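You operate a simulated robot arm through the tools that you are given. There is no shell and no other tool.

Carry out the task below with a simulated robot arm. There is one attempt and no reset: what you move stays moved.

Task
Fit the flanged sleeve on the black plate and free its orange clips.
Fine: white cap off first, leave it on the steel bench; both of its knobs tight before you pull both clips out.
Where things are to end (x, y in the base frame): white cap within 60 mm of [650, 290].

It is judged by the outcome, as a careful person would: the job done as asked, and still so three seconds after it is handed in. It fails if anything else is knocked over, pushed out of place, dropped, spilled or broken. Lids that push on must go on centred and level and be pressed home; caps that screw on are set level and turned clockwise until they are tight.

Robot
A 6-joint arm with a two-finger parallel gripper, fixed in place. Base frame: the origin is on the floor under the middle of its stand, x ahead of it, y to its left, z up; the work surface is at about z = 800. Lengths are in mm, angles in rad, forces in N, time in s.
It reaches about 1313 mm from its shoulder. Its first joint turns from -2.897 to 2.897 rad. Payload 3.43 kg.
The TCP is the grasp point between the finger pads, 34 mm short of the fingertips. In the tool frame z runs along the fingers and y along their closing line. Largest opening 128 mm; finger width 24, thickness 12; the body of the gripper, 48 by 130 mm, starts 96 mm behind the TCP.
Orientation is that of the tool frame in the base frame, as [roll, pitch, yaw] about the fixed x, y, z axes, in that order (R = Rz(yaw) Ry(pitch) Rx(roll)). With the fingers straight down and closing along the base's y, the tool's x points along the base's -x, its y along +y and its z along -z.

Tools
- The arm moves only by the tool move_arm. Its argument "deltas" is a list of rows, each an object (a shift or turn left out is 0, a gripper value left out holds the last) with "rot": the turn, a rotation vector about the tool's x, y, z in rad, a list of three; "offset": the shift along the tool's x, y, z in m, a list of three; "fingers": the opening in per cent of the stroke, from 0 (shut) to 100 (fully open). In form: [{"rot": [wx, wy, wz], "offset": [tx, ty, tz], "fingers": fingers}, ...]. A call has 1 to 20 rows; each row shifts and turns the commanded pose from where the row before left it, along the tool's axes as they then stand. Each row takes 0.2 s and may step no farther than 50 mm and 0.15 rad from the row before; otherwise, or with a gripper value out of range, the whole call is refused. Where a pose cannot be reached the arm comes as near as it can. A force on the tool above 60 N (or 10 N above the force at the start of the call, whichever is more), or a blocked arm, ends the call early, and 0.2 s more pass. Each finger travels about 153 mm/s and halts on what it meets, pressing with about 30 N; the grip force reading is that of the motor and also rises with nothing between the fingers. The clock runs only during rows and for 0.2 s after the last one: add rows that do not move to give the fingers time. It gives the time, the measured TCP pose, the force on the tool (base axes), the opening and the grip force at its end, in the units of the frame above (readings bear some noise), with the torque about the TCP (base axes, N m) and any sound that the robot's microphone picked up.
- Cameras (640 x 400 px; columns grow to the right, rows downward): "scene" is fixed at [60.3, 643.4, 1407.9]; the picture's right is [-0.44, -0.90, 0.00], its down [-0.59, 0.29, -0.76] and it looks along [0.68, -0.33, -0.66] (base axes); focal length 366 px, centre (320, 200). "wrist" rides on the gripper at [76, -11, -160] in the tool frame; the picture's right is [0.15, 0.99, 0.00], its down [-0.88, 0.13, -0.46] and it looks along [-0.45, 0.07, 0.89] (tool axes); focal length 234 px, centre (320, 200). There is no depth. A picture from a camera that has moved, and an enlarged one, comes with that camera's place and axes in the base frame and with its lens. The place of the scene camera against the robot may be out by one fixed shift of up to 25 mm in any direction.
- snapshot(camera): a new picture of that camera. The clock stands still meanwhile.
- zoom(camera, box): a new picture of the part [left, top, right, bottom] of that camera's present view, enlarged. The clock stands still meanwhile.
- close_job(): hands the job in; it is judged then, once.

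Places have to be worked out from the pictures, the camera data and where the tool is seen. Open the gripper and draw the arm clear of the work before you hand the job in, unless the task says otherwise.

The tools are called as a command line: name --argument value ..., lists and objects as JSON in quotes. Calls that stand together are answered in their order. move_arm: Moves the arm, as the interface text tells. Its arguments: {"type":"object","properties":{"deltas":{"type":"array"}},"required":["deltas"]} The other tools are called the same way: snapshot (camera) takes a picture; zoom (camera, box) takes an enlarged picture of a part of a camera's view; close_job () hands the job in.

At the start:

```text
t: 0.0
ee_pos: [539.6, 461.5, 1085.5]
tcp_rot: [3.141, 0.0, 3.14]
wrist_force: [0.5, -1.1, 0.8]
torque: [-0.05, 0.0, 0.01]
gripper_width: 128.2
grip_force: 0.0
```

scene: 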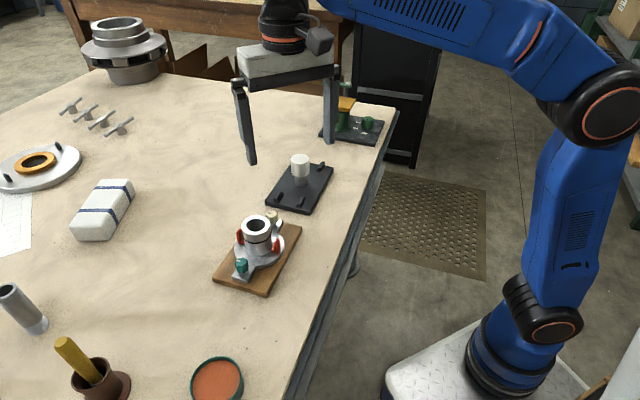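
wrist: 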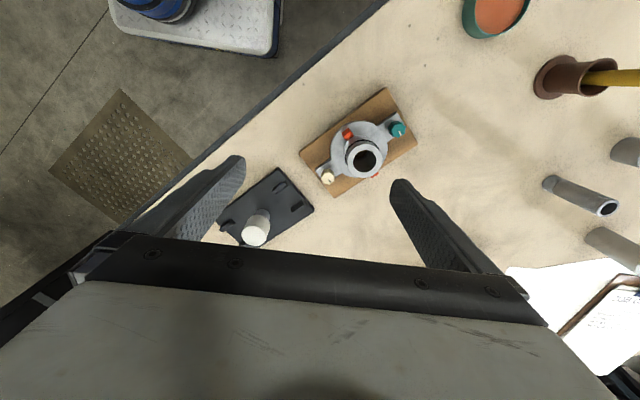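

I'll start by looking closely at the sleeve on its board, the black plate with the white cap, and the surroundings.

zoom --camera "scene" --box '[200, 140, 360, 300]'

zoom --camera "wrist" --box '[200, 70, 440, 260]'

zoom --camera "scene" --box '[0, 80, 200, 260]'

zoom --camera "scene" --box '[300, 80, 420, 160]'

```text
2.50 times, centred on (280, 220) of scene
camera zoom: at [60.3, 643.4, 1407.9], right [-0.44, -0.9, 0.0], down [-0.59, 0.29, -0.76], along [0.68, -0.33, -0.66], focal length 916 px, centre (420, 150)
```

zoom: 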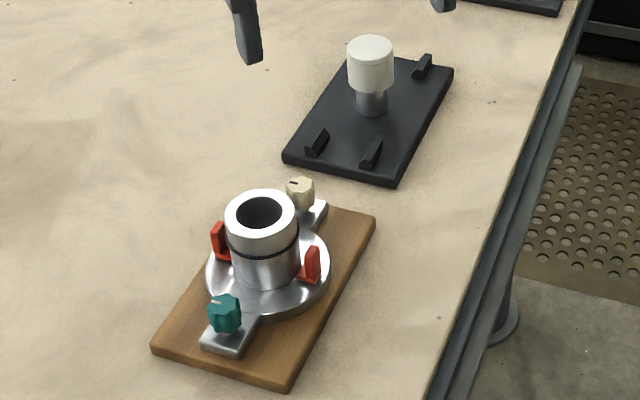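

```text
2.11 times, centred on (320, 165) of wrist
camera zoom: at [462.9, 450.5, 1244.5], right [-0.15, 0.99, 0.0], down [0.88, 0.13, 0.46], along [0.45, 0.07, -0.89], focal length 493 px, centre (320, 274)
```

zoom: 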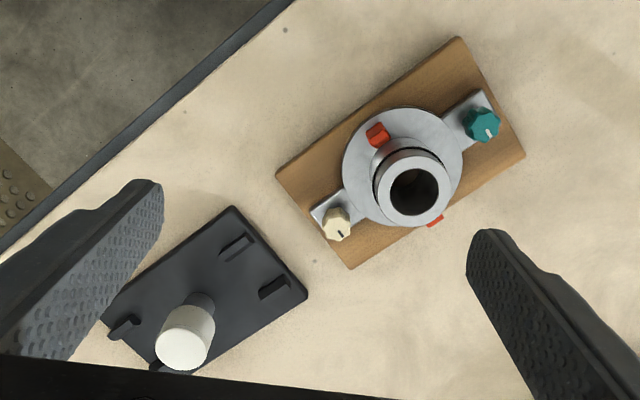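

```text
2.22 times, centred on (100, 170) of scene
camera zoom: at [60.3, 643.4, 1407.9], right [-0.44, -0.9, 0.0], down [-0.59, 0.29, -0.76], along [0.68, -0.33, -0.66], focal length 814 px, centre (809, 267)
```

zoom: 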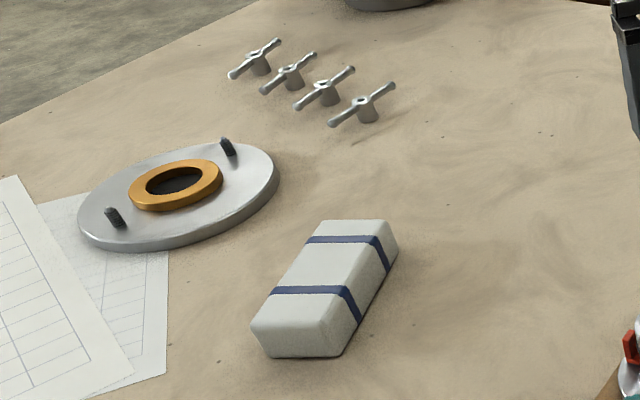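

```text
5.00 times, centred on (360, 120) of scene
camera zoom: at [60.3, 643.4, 1407.9], right [-0.44, -0.9, 0.0], down [-0.59, 0.29, -0.76], along [0.68, -0.33, -0.66], focal length 1831 px, centre (120, 600)
```

zoom: 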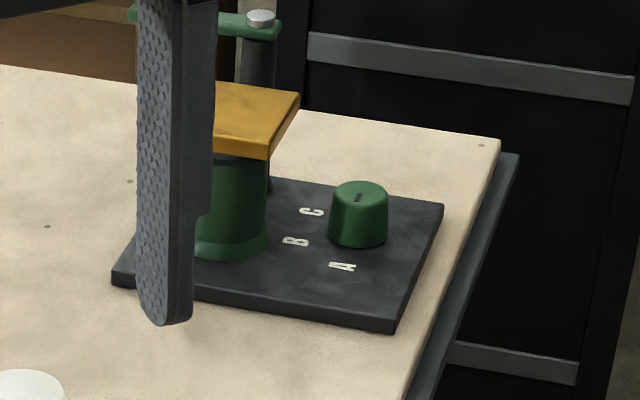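

The sleeve (on the wooden board) is at roughly (560, 537), the black plate with its capped post around (690, 385). I move the wrist camera nearer to the plate to measure it better.

move_arm --deltas '[{"offset": [-0.036, -0.012, 0.011]}, {"offset": [-0.036, -0.012, 0.011]}, {"offset": [-0.036, -0.012, 0.011]}, {"offset": [-0.036, -0.012, 0.011]}, {"offset": [-0.036, -0.012, 0.011]}, {}]'

snapshot --camera "wrist"

snapshot --camera "scene"

```text
t: 1.4
ee_pos: [720.5, 403.4, 1028.8]
tcp_rot: [-3.142, -0.001, -3.14]
wrist_force: [0.5, 0.2, -0.3]
torque: [0.01, -0.02, 0.03]
gripper_width: 128.2
grip_force: 0.0
```

```text
taken
camera wrist: at [644.4, 391.5, 1187.8], right [-0.15, 0.99, 0.0], down [0.88, 0.13, 0.46], along [0.45, 0.07, -0.89], focal length 234 px, centre (320, 200)
```

wrist: 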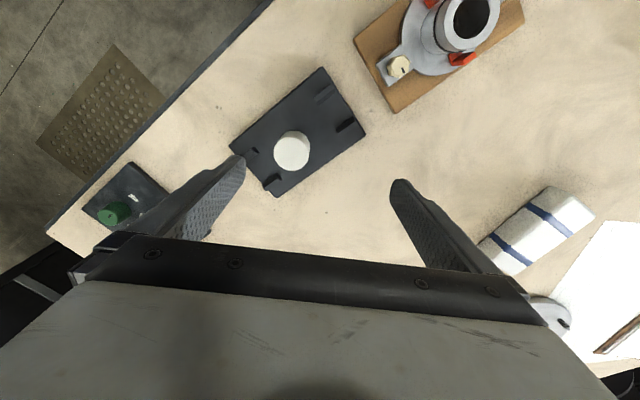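

```text
taken
```

scene: 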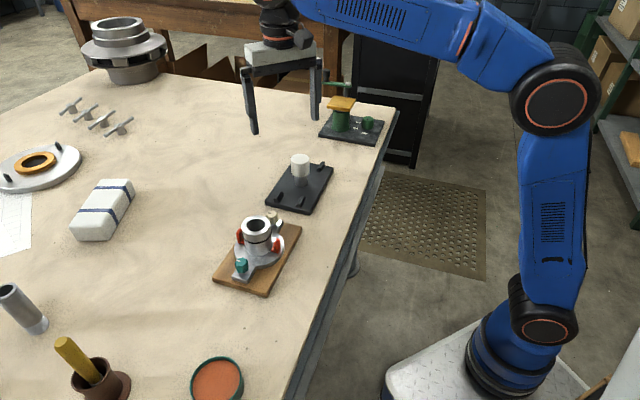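

The corrected two-view fix gives the cap top about (729, 369, 890), the plate centre about (734, 368), and the sleeve top at about (563, 543, 868). I zoom in for details of the plate tabs and the sleeve.

zoom --camera "wrist" --box '[220, 60, 380, 210]'

zoom --camera "wrist" --box '[340, 0, 540, 125]'

zoom --camera "scene" --box '[205, 200, 310, 300]'

zoom --camera "scene" --box '[255, 140, 345, 220]'

```text
2.67 times, centred on (300, 135) of wrist
camera zoom: at [644.4, 391.5, 1187.8], right [-0.15, 0.99, 0.0], down [0.88, 0.13, 0.46], along [0.45, 0.07, -0.89], focal length 624 px, centre (373, 373)
```

zoom: 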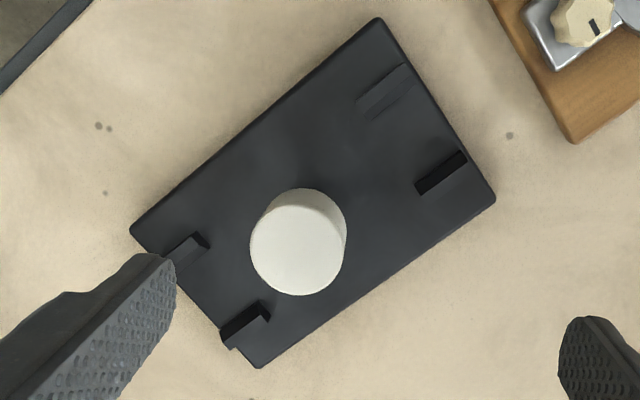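

```text
3.20 times, centred on (440, 62) of wrist
camera zoom: at [644.4, 391.5, 1187.8], right [-0.15, 0.99, 0.0], down [0.88, 0.13, 0.46], along [0.45, 0.07, -0.89], focal length 749 px, centre (-64, 640)
```

zoom: 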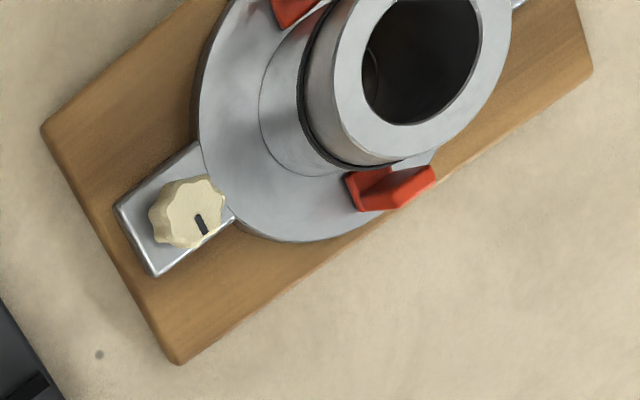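

```text
4.00 times, centred on (258, 250) of scene
camera zoom: at [60.3, 643.4, 1407.9], right [-0.44, -0.9, 0.0], down [-0.59, 0.29, -0.76], along [0.68, -0.33, -0.66], focal length 1465 px, centre (570, 0)
```

zoom: 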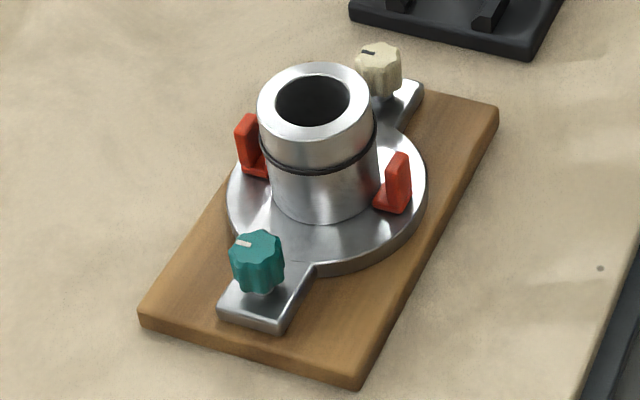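

```text
5.00 times, centred on (300, 180) of scene
camera zoom: at [60.3, 643.4, 1407.9], right [-0.44, -0.9, 0.0], down [-0.59, 0.29, -0.76], along [0.68, -0.33, -0.66], focal length 1831 px, centre (420, 300)
```

zoom: 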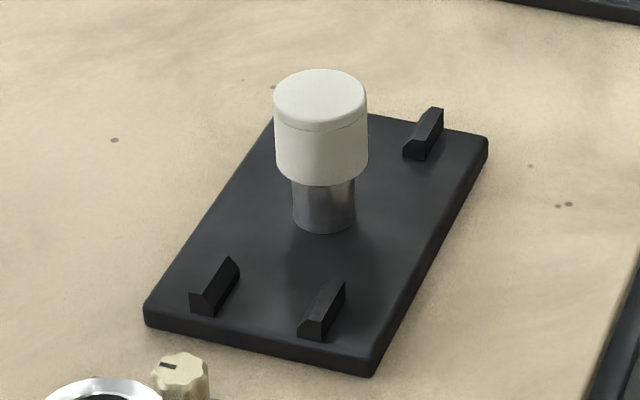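

The tabs on the plate come in two pairs flanking where the sleeve's ears go, and the ear line (teal to cream) already lies near the plate's long axis. I move over the cap to check the alignment before gripping it.

move_arm --deltas '[{"offset": [-0.0085, -0.0344, 0.0]}, {"offset": [0, 0, 0.045]}, {}, {}]'

snapshot --camera "wrist"

zoom --camera "wrist" --box '[230, 90, 410, 210]'

```text
t: 2.4
ee_pos: [725.8, 367.9, 984.3]
tcp_rot: [-3.141, 0.0, 3.141]
wrist_force: [-0.3, 0.3, 0.0]
torque: [-0.03, -0.01, -0.03]
gripper_width: 128.0
grip_force: 0.1
```

```text
taken
camera wrist: at [650.0, 355.8, 1143.0], right [-0.15, 0.99, 0.0], down [0.88, 0.13, 0.46], along [0.45, 0.07, -0.89], focal length 234 px, centre (320, 200)
```

wrist: 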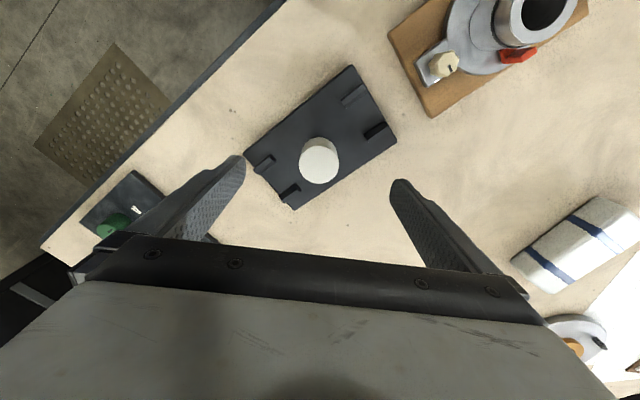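

```text
3.33 times, centred on (320, 150) of wrist
camera zoom: at [650.0, 355.8, 1143.0], right [-0.15, 0.99, 0.0], down [0.88, 0.13, 0.46], along [0.45, 0.07, -0.89], focal length 781 px, centre (320, 367)
```

zoom: 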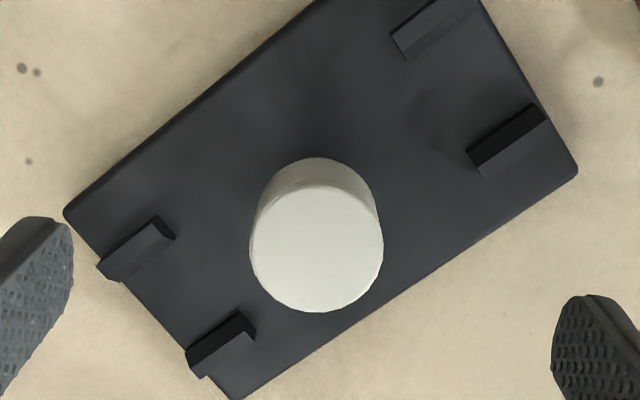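

The cap measures about 44.5 mm across with its top centre near (732, 368). I narrow the fingers to about 72 mm, shift 5 mm in x and descend to just above the grasp height.

move_arm --deltas '[{"offset": [-0.005, 0, 0.0], "fingers": 56}, {"offset": [0, 0, 0.04]}, {"offset": [0, 0, 0.04]}, {"offset": [0, 0, 0.025]}, {}, {}]'

snapshot --camera "wrist"

zoom --camera "scene" --box '[240, 110, 360, 210]'

```text
t: 3.8
ee_pos: [734.3, 368.0, 881.1]
tcp_rot: [3.14, 0.001, 3.142]
wrist_force: [-0.8, -0.4, 0.7]
torque: [0.02, -0.01, -0.02]
gripper_width: 71.6
grip_force: 0.1
```

```text
taken
camera wrist: at [657.6, 357.0, 1040.1], right [-0.15, 0.99, 0.0], down [0.88, 0.13, 0.46], along [0.45, 0.07, -0.89], focal length 234 px, centre (320, 200)
```

wrist: 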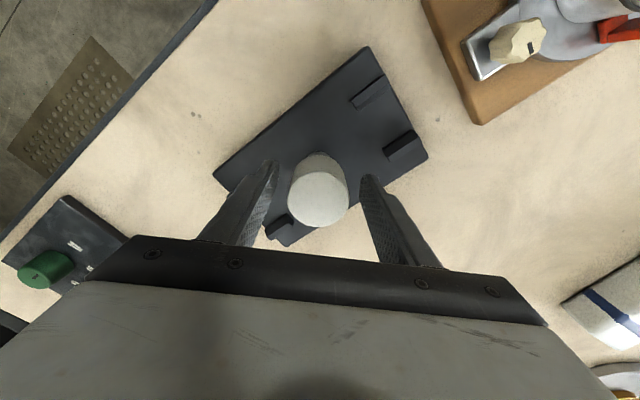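

```text
4.00 times, centred on (300, 160) of scene
camera zoom: at [60.3, 643.4, 1407.9], right [-0.44, -0.9, 0.0], down [-0.59, 0.29, -0.76], along [0.68, -0.33, -0.66], focal length 1465 px, centre (400, 360)
```

zoom: 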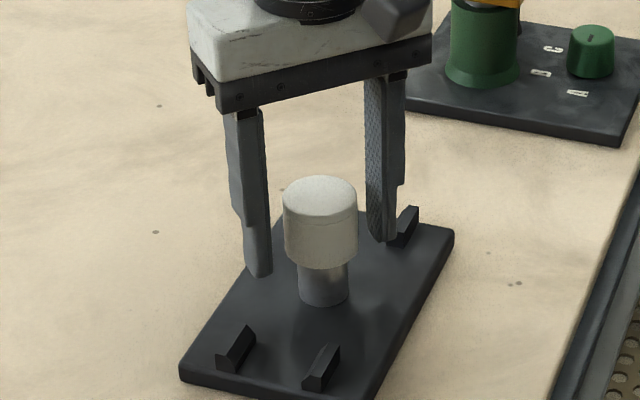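

The cap lies between the fingers. I lower 5 mm more, correct x by 2 mm and close on it.

move_arm --deltas '[{"offset": [0.002, 0, 0.005]}, {}, {"fingers": 20}, {"fingers": 20}, {}, {}]'

zoom --camera "scene" --box '[240, 110, 360, 210]'

```text
t: 5.2
ee_pos: [731.6, 369.7, 876.4]
tcp_rot: [3.141, 0.001, 3.141]
wrist_force: [0.0, 0.8, 0.0]
torque: [-0.01, 0.01, 0.01]
gripper_width: 44.7
grip_force: 30.2
```

```text
4.00 times, centred on (300, 160) of scene
camera zoom: at [60.3, 643.4, 1407.9], right [-0.44, -0.9, 0.0], down [-0.59, 0.29, -0.76], along [0.68, -0.33, -0.66], focal length 1465 px, centre (400, 360)
```

zoom: 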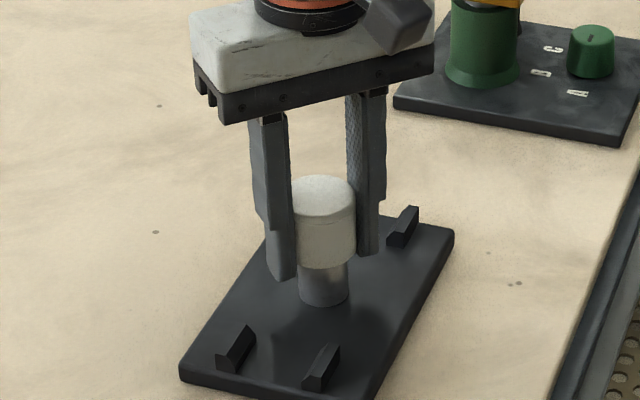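

The cap is gripped at 44.7 mm. I lift gently in small steps to see whether it simply pulls off.

move_arm --deltas '[{"offset": [0, 0, -0.003]}, {"offset": [0, 0, -0.003]}, {}]'

```text
t: 6.0
ee_pos: [730.9, 367.3, 881.6]
tcp_rot: [-3.142, 0.0, 3.141]
wrist_force: [0.4, -0.3, 0.0]
torque: [0.02, -0.01, 0.05]
gripper_width: 44.4
grip_force: 30.0
```

No resistance shows. I raise another 40 mm and look whether the cap comes along.

move_arm --deltas '[{"offset": [0, 0, -0.01]}, {"offset": [0, 0, -0.01]}, {"offset": [0, 0, -0.02]}, {}]'

zoom --camera "scene" --box '[240, 110, 360, 210]'

```text
t: 7.0
ee_pos: [730.3, 367.9, 921.7]
tcp_rot: [-3.141, 0.001, -3.14]
wrist_force: [-0.6, 0.0, -0.1]
torque: [0.01, 0.01, -0.01]
gripper_width: 44.1
grip_force: 30.2
```

```text
4.00 times, centred on (300, 160) of scene
camera zoom: at [60.3, 643.4, 1407.9], right [-0.44, -0.9, 0.0], down [-0.59, 0.29, -0.76], along [0.68, -0.33, -0.66], focal length 1465 px, centre (400, 360)
```

zoom: 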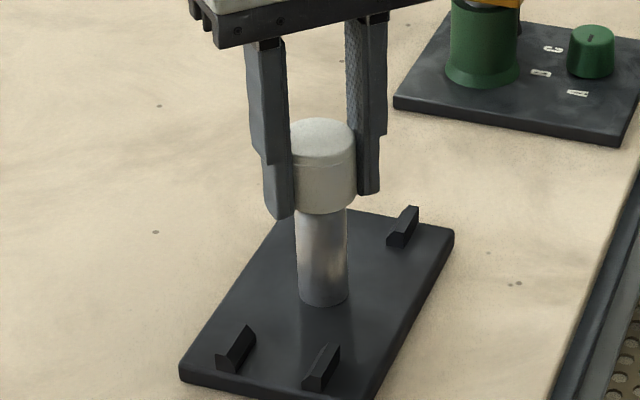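

The cap pulls straight off. My grip is low, though: the fingertips reach below the cap's rim, so to set it on the bench without a drop I seat it back, regrip 15 mm higher and lift again.

move_arm --deltas '[{"offset": [0, 0, 0.02]}, {"offset": [0, 0, 0.015]}, {"offset": [0, 0, 0.01]}, {}, {"fingers": 45}, {}, {"offset": [0, 0, -0.008]}, {"offset": [0, 0, -0.007]}, {}, {"fingers": 20}, {}, {}]'

zoom --camera "scene" --box '[240, 110, 360, 210]'

```text
t: 9.6
ee_pos: [730.6, 367.6, 891.6]
tcp_rot: [-3.14, -0.001, -3.141]
wrist_force: [0.2, 0.0, 0.2]
torque: [0.01, 0.02, 0.02]
gripper_width: 44.0
grip_force: 29.9
```

```text
4.00 times, centred on (300, 160) of scene
camera zoom: at [60.3, 643.4, 1407.9], right [-0.44, -0.9, 0.0], down [-0.59, 0.29, -0.76], along [0.68, -0.33, -0.66], focal length 1465 px, centre (400, 360)
```

zoom: 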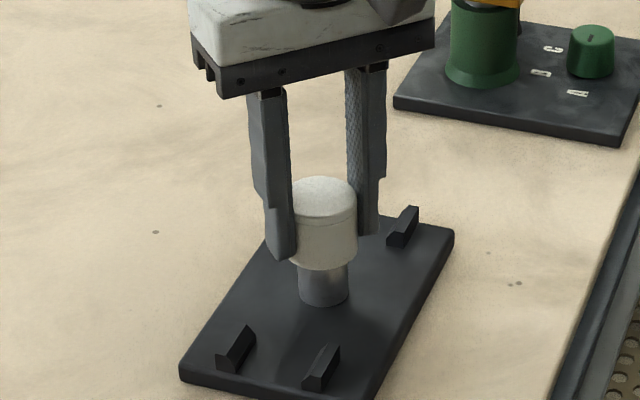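

Regripped higher at 44 mm. I lift 95 mm clear of the post and carry the cap over toward (650, 290).

move_arm --deltas '[{"offset": [0, 0, -0.01]}, {"offset": [0, 0, -0.03]}, {"offset": [0, 0, -0.03]}, {"offset": [0, 0, -0.025]}, {}, {"offset": [0.02, -0.019, 0]}, {"offset": [0.02, -0.019, 0]}, {"offset": [0.02, -0.019, 0]}, {"offset": [0.019, -0.019, 0]}, {}]'

snapshot --camera "scene"

snapshot --camera "wrist"

```text
t: 11.8
ee_pos: [650.8, 290.6, 984.0]
tcp_rot: [-3.141, 0.001, -3.141]
wrist_force: [-0.8, -0.1, -0.9]
torque: [0.0, 0.0, -0.01]
gripper_width: 44.1
grip_force: 30.5
```

```text
taken
```

scene: 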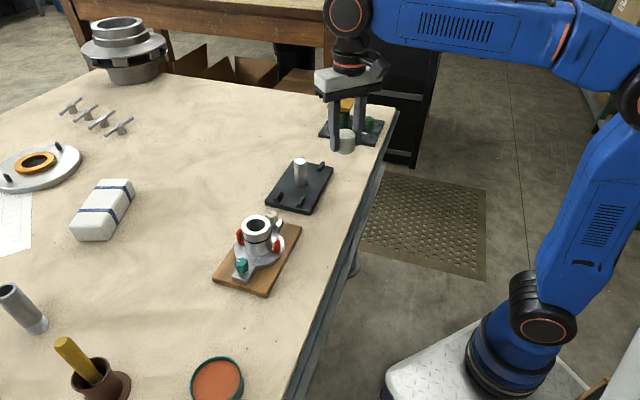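

```text
taken
camera wrist: at [574.6, 279.8, 1143.5], right [-0.15, 0.99, 0.0], down [0.88, 0.13, 0.46], along [0.45, 0.07, -0.89], focal length 234 px, centre (320, 200)
```

wrist: 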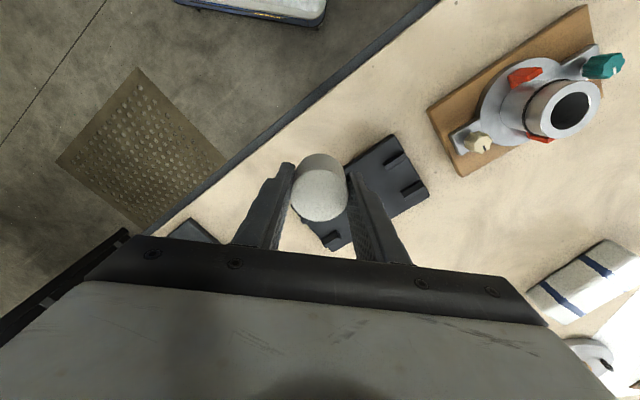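

The post is bare and the cap is held over its spot. Since one clip will be pulled straight toward (650, 290), I set the cap slightly sideways of that line, at about (628, 320), still well inside the allowed circle, and lower it.

move_arm --deltas '[{"offset": [0.0228, 0.0294, 0]}, {}, {"offset": [0, 0, 0.045]}, {"offset": [0, 0, 0.045]}, {"offset": [0, 0, 0.03]}, {"offset": [0, 0, 0.016]}, {}]'

zoom --camera "scene" --box '[280, 100, 400, 200]'

snapshot --camera "wrist"

```text
t: 13.4
ee_pos: [629.4, 317.4, 850.3]
tcp_rot: [3.141, -0.001, 3.141]
wrist_force: [0.3, 0.0, -0.7]
torque: [0.0, 0.0, 0.0]
gripper_width: 44.2
grip_force: 29.8
```

```text
4.00 times, centred on (340, 150) of scene
camera zoom: at [60.3, 643.4, 1407.9], right [-0.44, -0.9, 0.0], down [-0.59, 0.29, -0.76], along [0.68, -0.33, -0.66], focal length 1465 px, centre (240, 400)
```

zoom: 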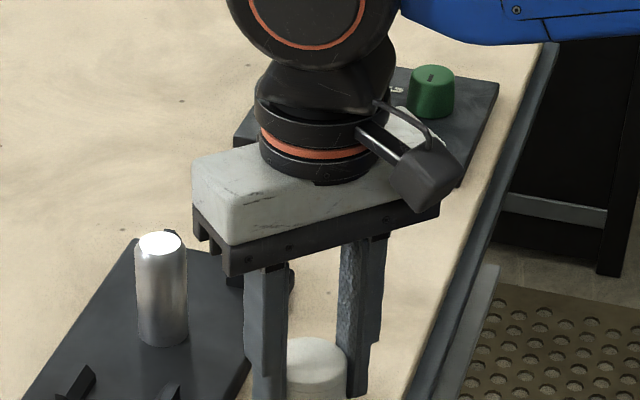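

```text
taken
camera wrist: at [553.8, 306.3, 1009.6], right [-0.15, 0.99, 0.0], down [0.88, 0.13, 0.46], along [0.45, 0.07, -0.89], focal length 234 px, centre (320, 200)
```

wrist: 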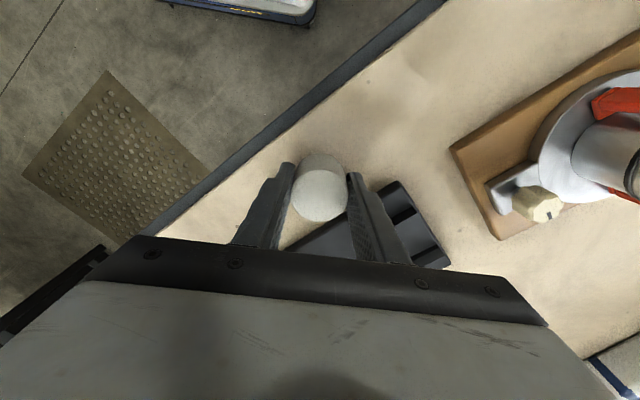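

Clear of everything around. I lower slowly and watch the force for contact with the bench.

move_arm --deltas '[{"offset": [0, 0, 0.002]}, {"offset": [0, 0, 0.002]}, {"offset": [0, 0, 0.002]}, {}]'

zoom --camera "scene" --box '[310, 140, 390, 210]'

```text
t: 14.4
ee_pos: [631.7, 321.2, 843.0]
tcp_rot: [3.14, 0.001, -3.14]
wrist_force: [-0.5, -0.2, 0.3]
torque: [0.0, -0.01, -0.01]
gripper_width: 43.9
grip_force: 29.8
```

```text
5.71 times, centred on (350, 175) of scene
camera zoom: at [60.3, 643.4, 1407.9], right [-0.44, -0.9, 0.0], down [-0.59, 0.29, -0.76], along [0.68, -0.33, -0.66], focal length 2092 px, centre (149, 343)
```

zoom: 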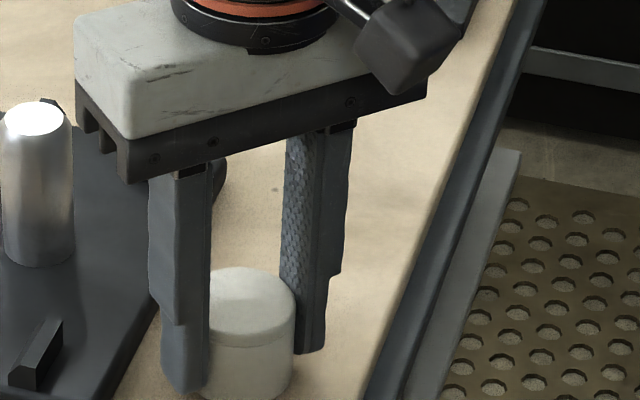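

Still no contact force at about z = 844; I continue down in 1 mm steps.

move_arm --deltas '[{"offset": [0, 0, 0.001]}, {"offset": [0, 0, 0.001]}, {"offset": [0, 0, 0.001]}, {}]'

```text
t: 15.4
ee_pos: [629.0, 322.7, 841.5]
tcp_rot: [-3.14, 0.0, -3.141]
wrist_force: [-0.2, -0.1, 0.3]
torque: [-0.02, 0.0, -0.01]
gripper_width: 44.1
grip_force: 29.8
```

move_arm --deltas '[{"offset": [0, 0, 0.001]}, {"offset": [0, 0, 0.001]}, {}]'

zoom --camera "scene" --box '[320, 160, 380, 210]'

```text
t: 16.2
ee_pos: [629.1, 322.0, 841.5]
tcp_rot: [3.142, 0.0, 3.141]
wrist_force: [0.5, 1.8, 7.3]
torque: [0.0, 0.04, 0.02]
gripper_width: 44.2
grip_force: 30.3
```

```text
8.00 times, centred on (350, 185) of scene
camera zoom: at [60.3, 643.4, 1407.9], right [-0.44, -0.9, 0.0], down [-0.59, 0.29, -0.76], along [0.68, -0.33, -0.66], focal length 2930 px, centre (80, 320)
```

zoom: 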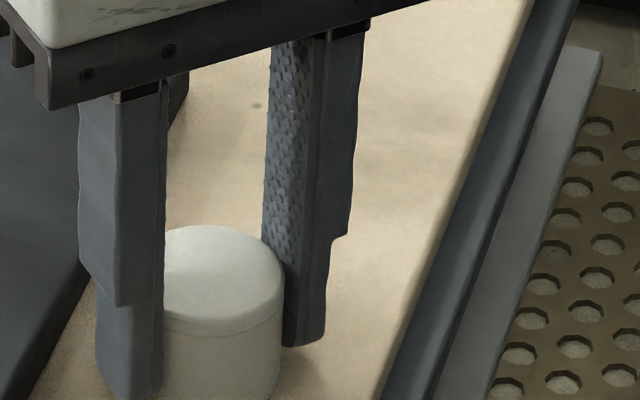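

The force rose to 7 N: the cap is standing on the bench. I open modestly and rise straight up.

move_arm --deltas '[{"fingers": 40}, {"fingers": 52}, {}, {"offset": [0, 0, -0.02]}, {"offset": [0, 0, -0.04]}, {"offset": [0, 0, -0.05]}, {"offset": [0, 0, -0.05]}, {}]'

snapshot --camera "scene"

snapshot --camera "wrist"

```text
t: 18.0
ee_pos: [626.2, 319.2, 1000.8]
tcp_rot: [3.142, 0.001, 3.141]
wrist_force: [0.5, -0.6, -0.5]
torque: [0.0, -0.03, 0.0]
gripper_width: 66.6
grip_force: 0.1
```

```text
taken
```

scene: 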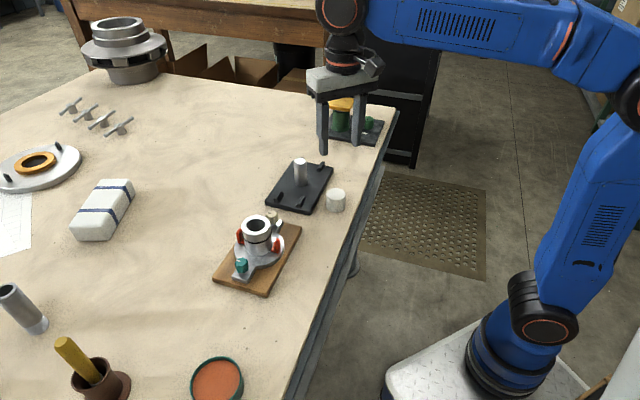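

```text
taken
camera wrist: at [550.3, 307.6, 1159.2], right [-0.15, 0.99, 0.0], down [0.88, 0.13, 0.46], along [0.45, 0.07, -0.89], focal length 234 px, centre (320, 200)
```

wrist: 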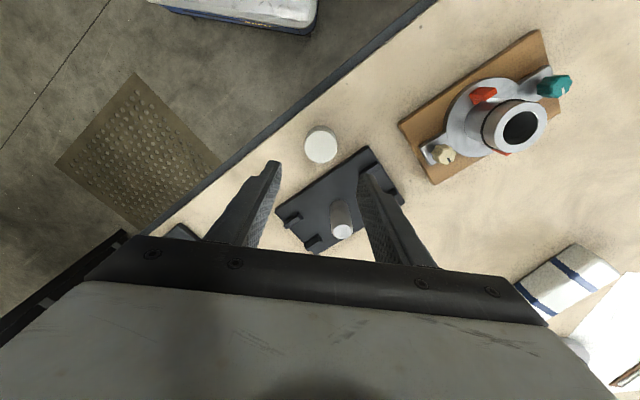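

The cap stands upright at about (629, 321), 37 mm from the target. Next I move over the sleeve and turn the gripper 45° so the fingers close along its ear line, then look down on it.

move_arm --deltas '[{"offset": [0.0124, 0.044, 0]}, {"offset": [0.0124, 0.044, 0]}, {"offset": [0.0124, 0.044, 0]}, {"offset": [0.0124, 0.044, 0]}, {"offset": [0.0124, 0.044, 0]}, {"rot": [0, 0, -0.15]}, {"rot": [0, 0, -0.15]}, {"rot": [0, 0, -0.15]}, {"rot": [0, 0, -0.15]}, {"rot": [0, 0, -0.15]}, {"rot": [0, 0, -0.035]}, {}, {}]'

snapshot --camera "wrist"

snapshot --camera "scene"

```text
t: 20.8
ee_pos: [567.2, 540.4, 999.6]
tcp_rot: [-3.141, 0.0, -2.357]
wrist_force: [-0.3, -0.1, 0.2]
torque: [-0.05, 0.03, 0.01]
gripper_width: 66.7
grip_force: 0.1
```

```text
taken
camera wrist: at [520.9, 478.5, 1158.2], right [-0.8, 0.6, 0.0], down [0.53, 0.71, 0.46], along [0.27, 0.37, -0.89], focal length 234 px, centre (320, 200)
```

wrist: 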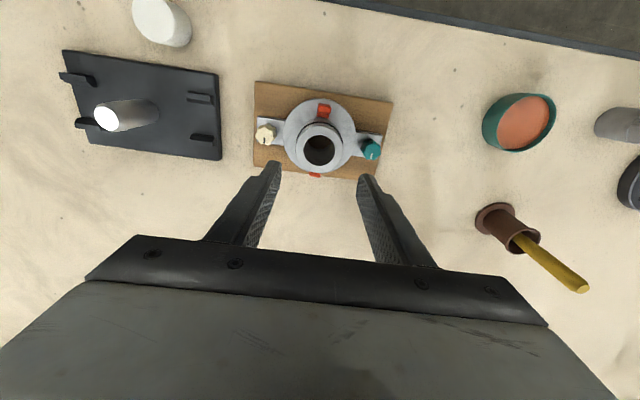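

```text
taken
```

scene: 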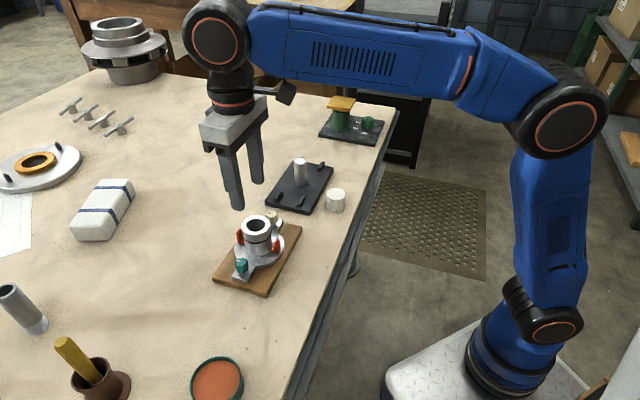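

Both the sleeve and plate are in view. I zoom for precise positions.

zoom --camera "wrist" --box '[240, 70, 400, 190]'

zoom --camera "wrist" --box '[50, 30, 240, 170]'

```text
3.33 times, centred on (320, 130) of wrist
camera zoom: at [520.9, 478.5, 1158.2], right [-0.8, 0.6, 0.0], down [0.53, 0.71, 0.46], along [0.27, 0.37, -0.89], focal length 781 px, centre (320, 433)
```

zoom: 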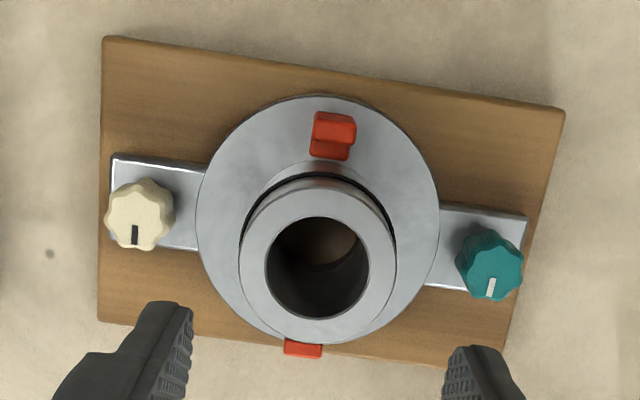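

```text
2.86 times, centred on (145, 100) of wrist
camera zoom: at [520.9, 478.5, 1158.2], right [-0.8, 0.6, 0.0], down [0.53, 0.71, 0.46], along [0.27, 0.37, -0.89], focal length 669 px, centre (820, 486)
```

zoom: 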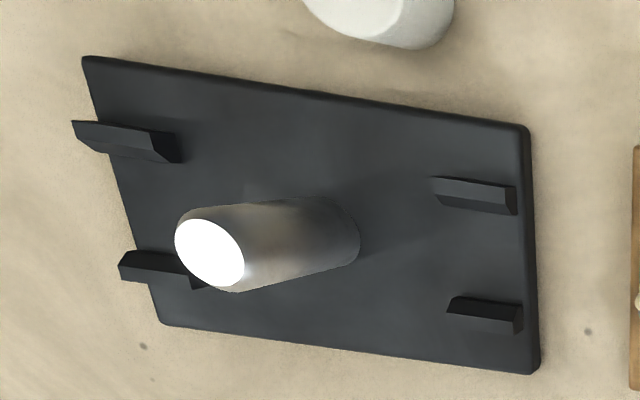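

The sleeve centre works out to about (565, 538) with ears at −44.8°, and the plate's long axis is −44.5°, so the sleeve can be carried over without turning. I set the opening to ~76 mm, shift 3.4 mm, and descend around the tube, staying short of the flange.

move_arm --deltas '[{"offset": [0.0034, 0, 0], "fingers": 59}, {"offset": [0, 0, 0.03]}, {"offset": [0, 0, 0.03]}, {"offset": [0, 0, 0.02]}, {}, {}]'

snapshot --camera "wrist"

zoom --camera "scene" --box '[190, 170, 320, 300]'

```text
t: 22.2
ee_pos: [563.9, 537.7, 920.1]
tcp_rot: [3.141, -0.001, -2.357]
wrist_force: [0.4, -1.1, 0.5]
torque: [-0.01, -0.01, -0.02]
gripper_width: 75.6
grip_force: 0.1
```

```text
taken
camera wrist: at [517.7, 475.8, 1079.2], right [-0.8, 0.6, 0.0], down [0.53, 0.71, 0.46], along [0.27, 0.37, -0.89], focal length 234 px, centre (320, 200)
```

wrist: 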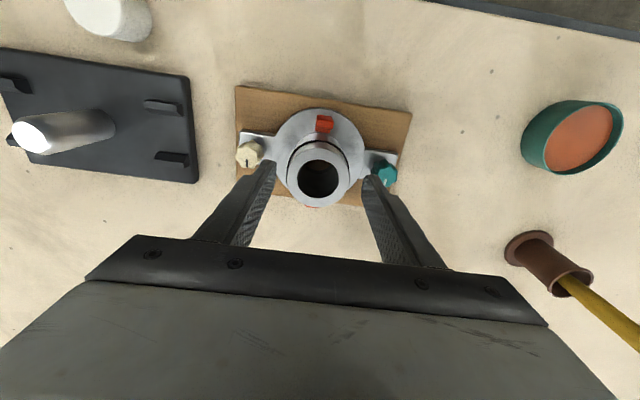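

```text
3.08 times, centred on (255, 235) of scene
camera zoom: at [60.3, 643.4, 1407.9], right [-0.44, -0.9, 0.0], down [-0.59, 0.29, -0.76], along [0.68, -0.33, -0.66], focal length 1127 px, centre (520, 92)
```

zoom: 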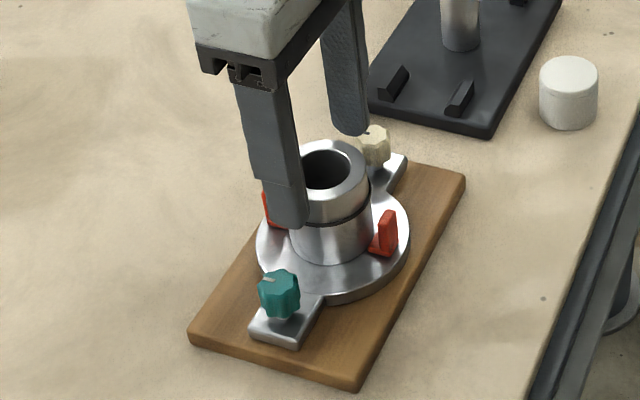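

Alignment looks about right; I zoom to verify the tube centring between the fingers.

zoom --camera "wrist" --box '[220, 80, 420, 230]'

```text
2.67 times, centred on (320, 155) of wrist
camera zoom: at [517.7, 475.8, 1079.2], right [-0.8, 0.6, 0.0], down [0.53, 0.71, 0.46], along [0.27, 0.37, -0.89], focal length 624 px, centre (320, 320)
```

zoom: 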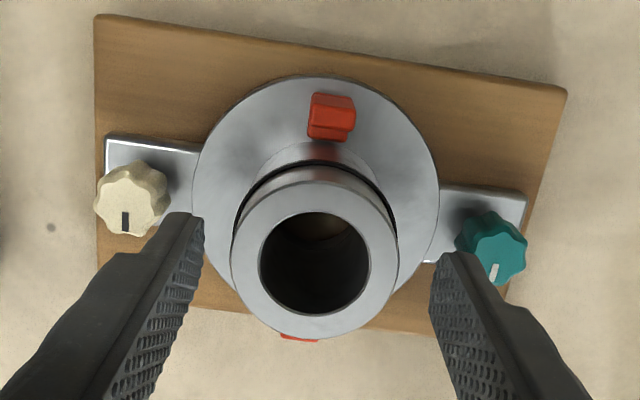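

The tube top appears to be near z = 885 and sits about 1.5 mm toward the cream side. I correct that and lower the fingers further, to just above the flange.

move_arm --deltas '[{"offset": [0, -0.0015, 0.01]}, {"offset": [0, 0, 0.015]}, {"offset": [0, 0, 0.015]}, {"offset": [0, 0, 0.004]}, {}, {}]'

zoom --camera "wrist" --box '[220, 80, 420, 230]'

zoom --camera "scene" --box '[200, 190, 310, 300]'

```text
t: 23.6
ee_pos: [566.0, 536.4, 875.9]
tcp_rot: [3.141, 0.0, -2.358]
wrist_force: [0.0, -0.2, 0.2]
torque: [-0.02, 0.01, -0.05]
gripper_width: 75.4
grip_force: 0.1
```

```text
2.67 times, centred on (320, 155) of wrist
camera zoom: at [520.0, 474.9, 1034.9], right [-0.8, 0.6, 0.0], down [0.53, 0.71, 0.46], along [0.27, 0.37, -0.89], focal length 624 px, centre (320, 320)
```

zoom: 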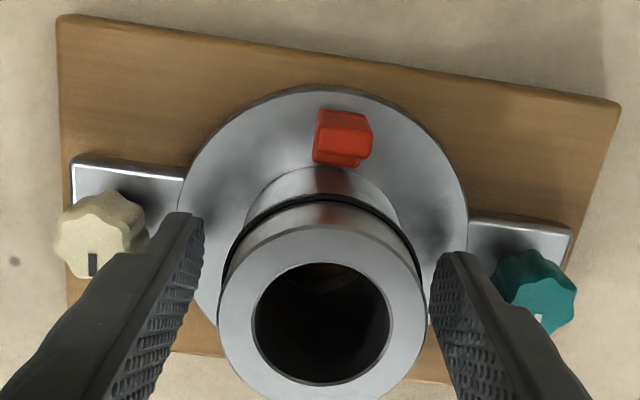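

```text
3.64 times, centred on (255, 245) of scene
camera zoom: at [60.3, 643.4, 1407.9], right [-0.44, -0.9, 0.0], down [-0.59, 0.29, -0.76], along [0.68, -0.33, -0.66], focal length 1332 px, centre (556, 36)
```

zoom: 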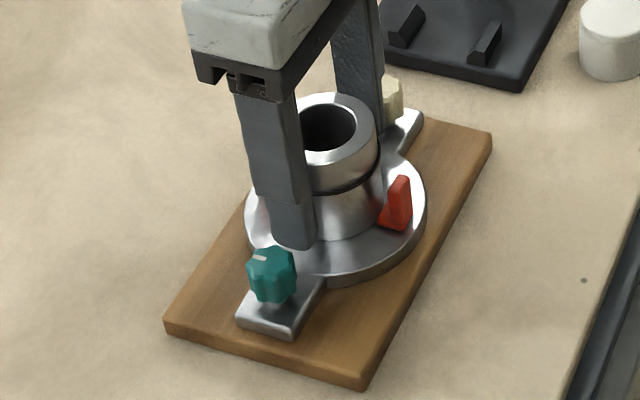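

The fingers straddle the tube with room above the flange and clear of the knobs. I close on the tube here.

move_arm --deltas '[{"offset": [0, 0, 0.002]}, {"fingers": 45}, {"fingers": 30}, {}, {}, {}]'

zoom --camera "scene" --box '[200, 190, 310, 300]'

zoom --camera "wrist" --box '[220, 80, 420, 230]'

```text
t: 25.0
ee_pos: [565.8, 537.0, 873.3]
tcp_rot: [3.141, 0.0, -2.357]
wrist_force: [1.1, 1.8, 1.9]
torque: [-0.23, -0.51, 0.12]
gripper_width: 55.6
grip_force: 30.5
```

```text
3.64 times, centred on (255, 245) of scene
camera zoom: at [60.3, 643.4, 1407.9], right [-0.44, -0.9, 0.0], down [-0.59, 0.29, -0.76], along [0.68, -0.33, -0.66], focal length 1332 px, centre (556, 36)
```

zoom: 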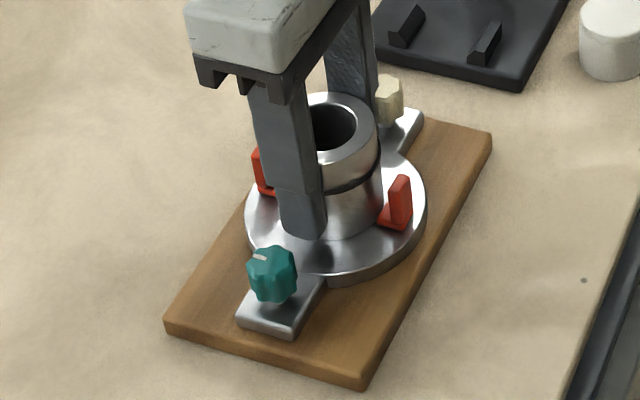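

```text
2.67 times, centred on (320, 155) of wrist
camera zoom: at [519.5, 474.8, 1032.9], right [-0.8, 0.6, 0.0], down [0.53, 0.71, 0.46], along [0.27, 0.37, -0.89], focal length 624 px, centre (320, 320)
```

zoom: 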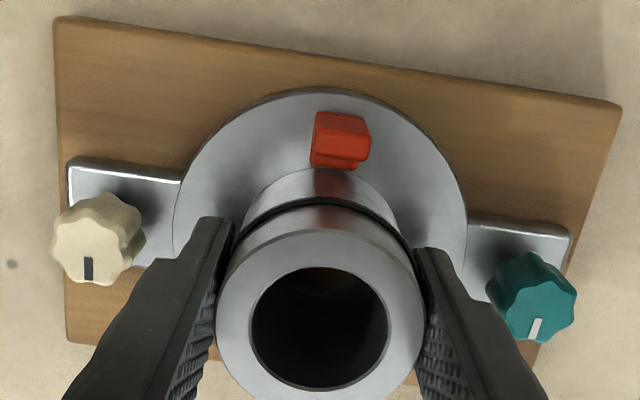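

The tube is held at 55.6 mm. I lift slowly at first and watch the load.

move_arm --deltas '[{"offset": [0, 0, -0.003]}, {"offset": [0, 0, -0.004]}, {"offset": [0, 0, -0.008]}, {}, {}]'

zoom --camera "scene" --box '[200, 180, 320, 300]'

```text
t: 26.2
ee_pos: [566.4, 537.5, 888.1]
tcp_rot: [3.141, 0.001, -2.36]
wrist_force: [-0.4, 0.0, -10.2]
torque: [0.0, -0.01, -0.02]
gripper_width: 56.0
grip_force: 30.1
```

```text
3.33 times, centred on (260, 240) of scene
camera zoom: at [60.3, 643.4, 1407.9], right [-0.44, -0.9, 0.0], down [-0.59, 0.29, -0.76], along [0.68, -0.33, -0.66], focal length 1221 px, centre (520, 67)
```

zoom: 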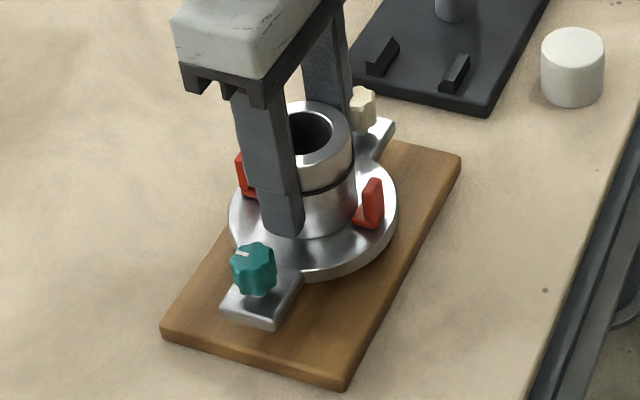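

The sleeve came up cleanly, weighing about 10 N with no torque, so it hangs centred on the TCP. I lift it above the post height and carry it half-way toward the plate, then look.

move_arm --deltas '[{"offset": [0, 0, -0.02]}, {"offset": [0, 0, -0.03]}, {"offset": [0, 0, -0.03]}, {"offset": [0, 0, -0.015]}, {}, {"offset": [0, -0.025, 0]}, {"offset": [0, -0.03, 0]}, {"offset": [0, -0.03, 0]}, {"offset": [0, -0.025, 0]}, {}, {}]'

snapshot --camera "wrist"

snapshot --camera "scene"

```text
t: 28.6
ee_pos: [643.2, 461.3, 982.2]
tcp_rot: [3.14, 0.002, -2.358]
wrist_force: [0.4, -0.1, -10.0]
torque: [-0.02, 0.01, -0.03]
gripper_width: 55.8
grip_force: 29.8
```

```text
taken
camera wrist: at [597.9, 399.6, 1141.2], right [-0.8, 0.6, 0.0], down [0.53, 0.71, 0.46], along [0.27, 0.37, -0.89], focal length 234 px, centre (320, 200)
```

wrist: 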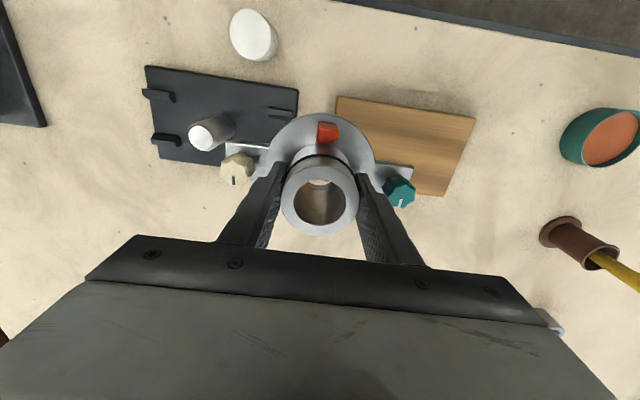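

```text
taken
```

scene: 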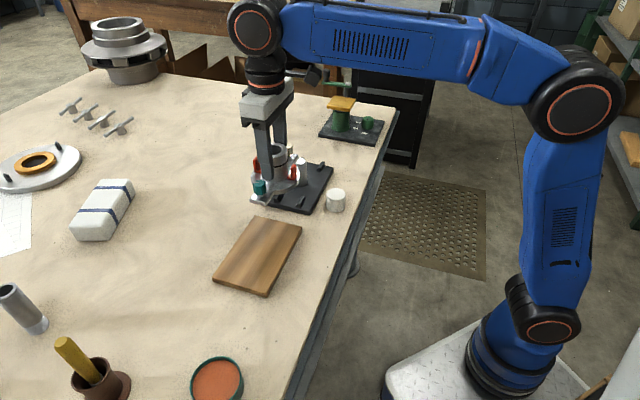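

I zoom on the plate and post from this angle to fix its centre and axis.

zoom --camera "wrist" --box '[130, 50, 310, 180]'

zoom --camera "wrist" --box '[210, 100, 430, 245]'

```text
3.08 times, centred on (220, 115) of wrist
camera zoom: at [597.9, 399.6, 1141.2], right [-0.8, 0.6, 0.0], down [0.53, 0.71, 0.46], along [0.27, 0.37, -0.89], focal length 720 px, centre (628, 462)
```

zoom: 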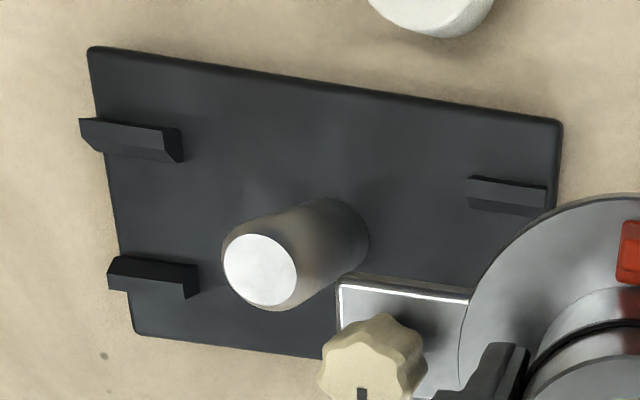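

```text
2.76 times, centred on (320, 172) of wrist
camera zoom: at [597.9, 399.6, 1141.2], right [-0.8, 0.6, 0.0], down [0.53, 0.71, 0.46], along [0.27, 0.37, -0.89], focal length 646 px, centre (320, 276)
```

zoom: 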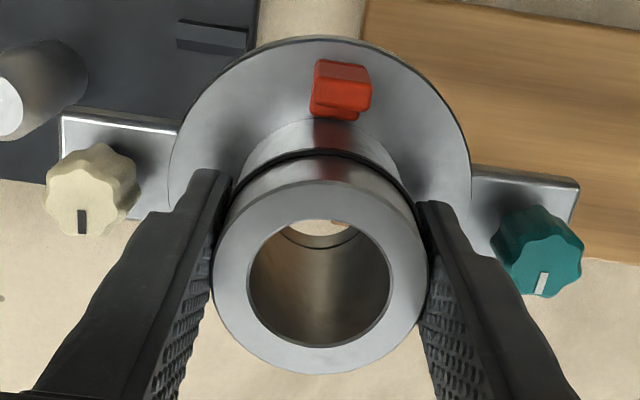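

I take a still reading to average out position noise before the final approach.

move_arm --deltas '[{}]'

move_arm --deltas '[{}]'

move_arm --deltas '[{}]'

```text
t: 29.0
ee_pos: [643.6, 460.5, 982.1]
tcp_rot: [3.141, 0.0, -2.359]
wrist_force: [-0.3, -0.7, -9.7]
torque: [-0.03, 0.0, 0.0]
gripper_width: 56.0
grip_force: 30.4
```

```text
t: 29.4
ee_pos: [643.4, 460.7, 981.7]
tcp_rot: [-3.141, 0.0, -2.359]
wrist_force: [0.7, 0.2, -10.8]
torque: [-0.03, -0.01, -0.02]
gripper_width: 56.0
grip_force: 30.2
```

```text
t: 29.8
ee_pos: [643.4, 462.3, 982.3]
tcp_rot: [3.14, 0.0, -2.358]
wrist_force: [-0.6, -1.1, -9.6]
torque: [-0.04, -0.01, -0.02]
gripper_width: 56.0
grip_force: 30.0
```

Averaged, the TCP is at (643.4, 461.2, 982.1) and the sleeve axis coincides with it; post centre is about (732.3, 368.0). I carry the sleeve over the post.

move_arm --deltas '[{"offset": [0.0006, -0.02, 0]}, {"offset": [0.0006, -0.03, 0]}, {"offset": [0.0006, -0.03, 0]}, {"offset": [0.0006, -0.03, 0]}, {"offset": [0.0005, -0.0188, 0]}, {}, {}]'

move_arm --deltas '[{}]'

move_arm --deltas '[{}]'

snapshot --camera "wrist"

zoom --camera "scene" --box '[220, 80, 380, 220]'

```text
t: 31.4
ee_pos: [731.4, 367.2, 982.1]
tcp_rot: [-3.14, 0.0, -2.357]
wrist_force: [-0.5, 1.0, -9.7]
torque: [-0.04, -0.01, 0.02]
gripper_width: 55.8
grip_force: 30.4
```

```text
t: 31.8
ee_pos: [733.7, 366.2, 981.7]
tcp_rot: [-3.14, 0.001, -2.359]
wrist_force: [-0.2, -0.6, -10.0]
torque: [-0.03, -0.03, 0.03]
gripper_width: 56.2
grip_force: 29.8
```

```text
t: 32.2
ee_pos: [733.3, 367.5, 981.3]
tcp_rot: [3.141, -0.002, -2.359]
wrist_force: [-0.2, -0.6, -9.4]
torque: [-0.01, 0.02, 0.02]
gripper_width: 55.9
grip_force: 30.1
```

```text
taken
camera wrist: at [686.5, 305.7, 1140.6], right [-0.8, 0.6, 0.0], down [0.53, 0.71, 0.46], along [0.27, 0.37, -0.89], focal length 234 px, centre (320, 200)
```

wrist: 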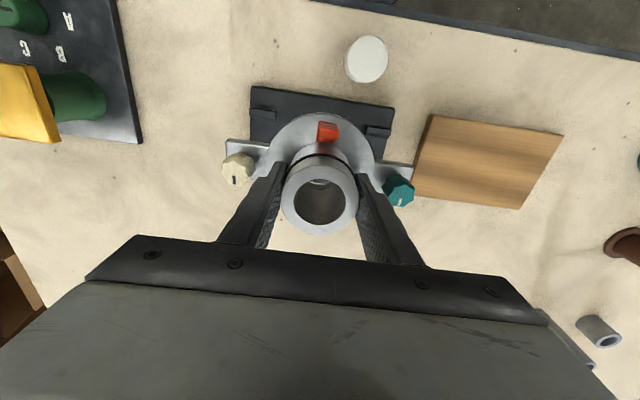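

```text
2.86 times, centred on (300, 150) of scene
camera zoom: at [60.3, 643.4, 1407.9], right [-0.44, -0.9, 0.0], down [-0.59, 0.29, -0.76], along [0.68, -0.33, -0.66], focal length 1046 px, centre (377, 343)
```

zoom: 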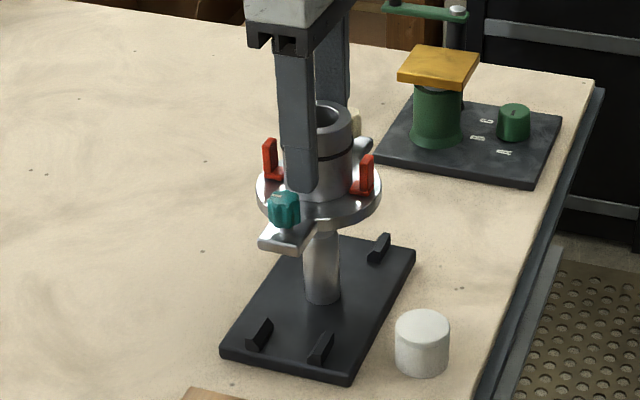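

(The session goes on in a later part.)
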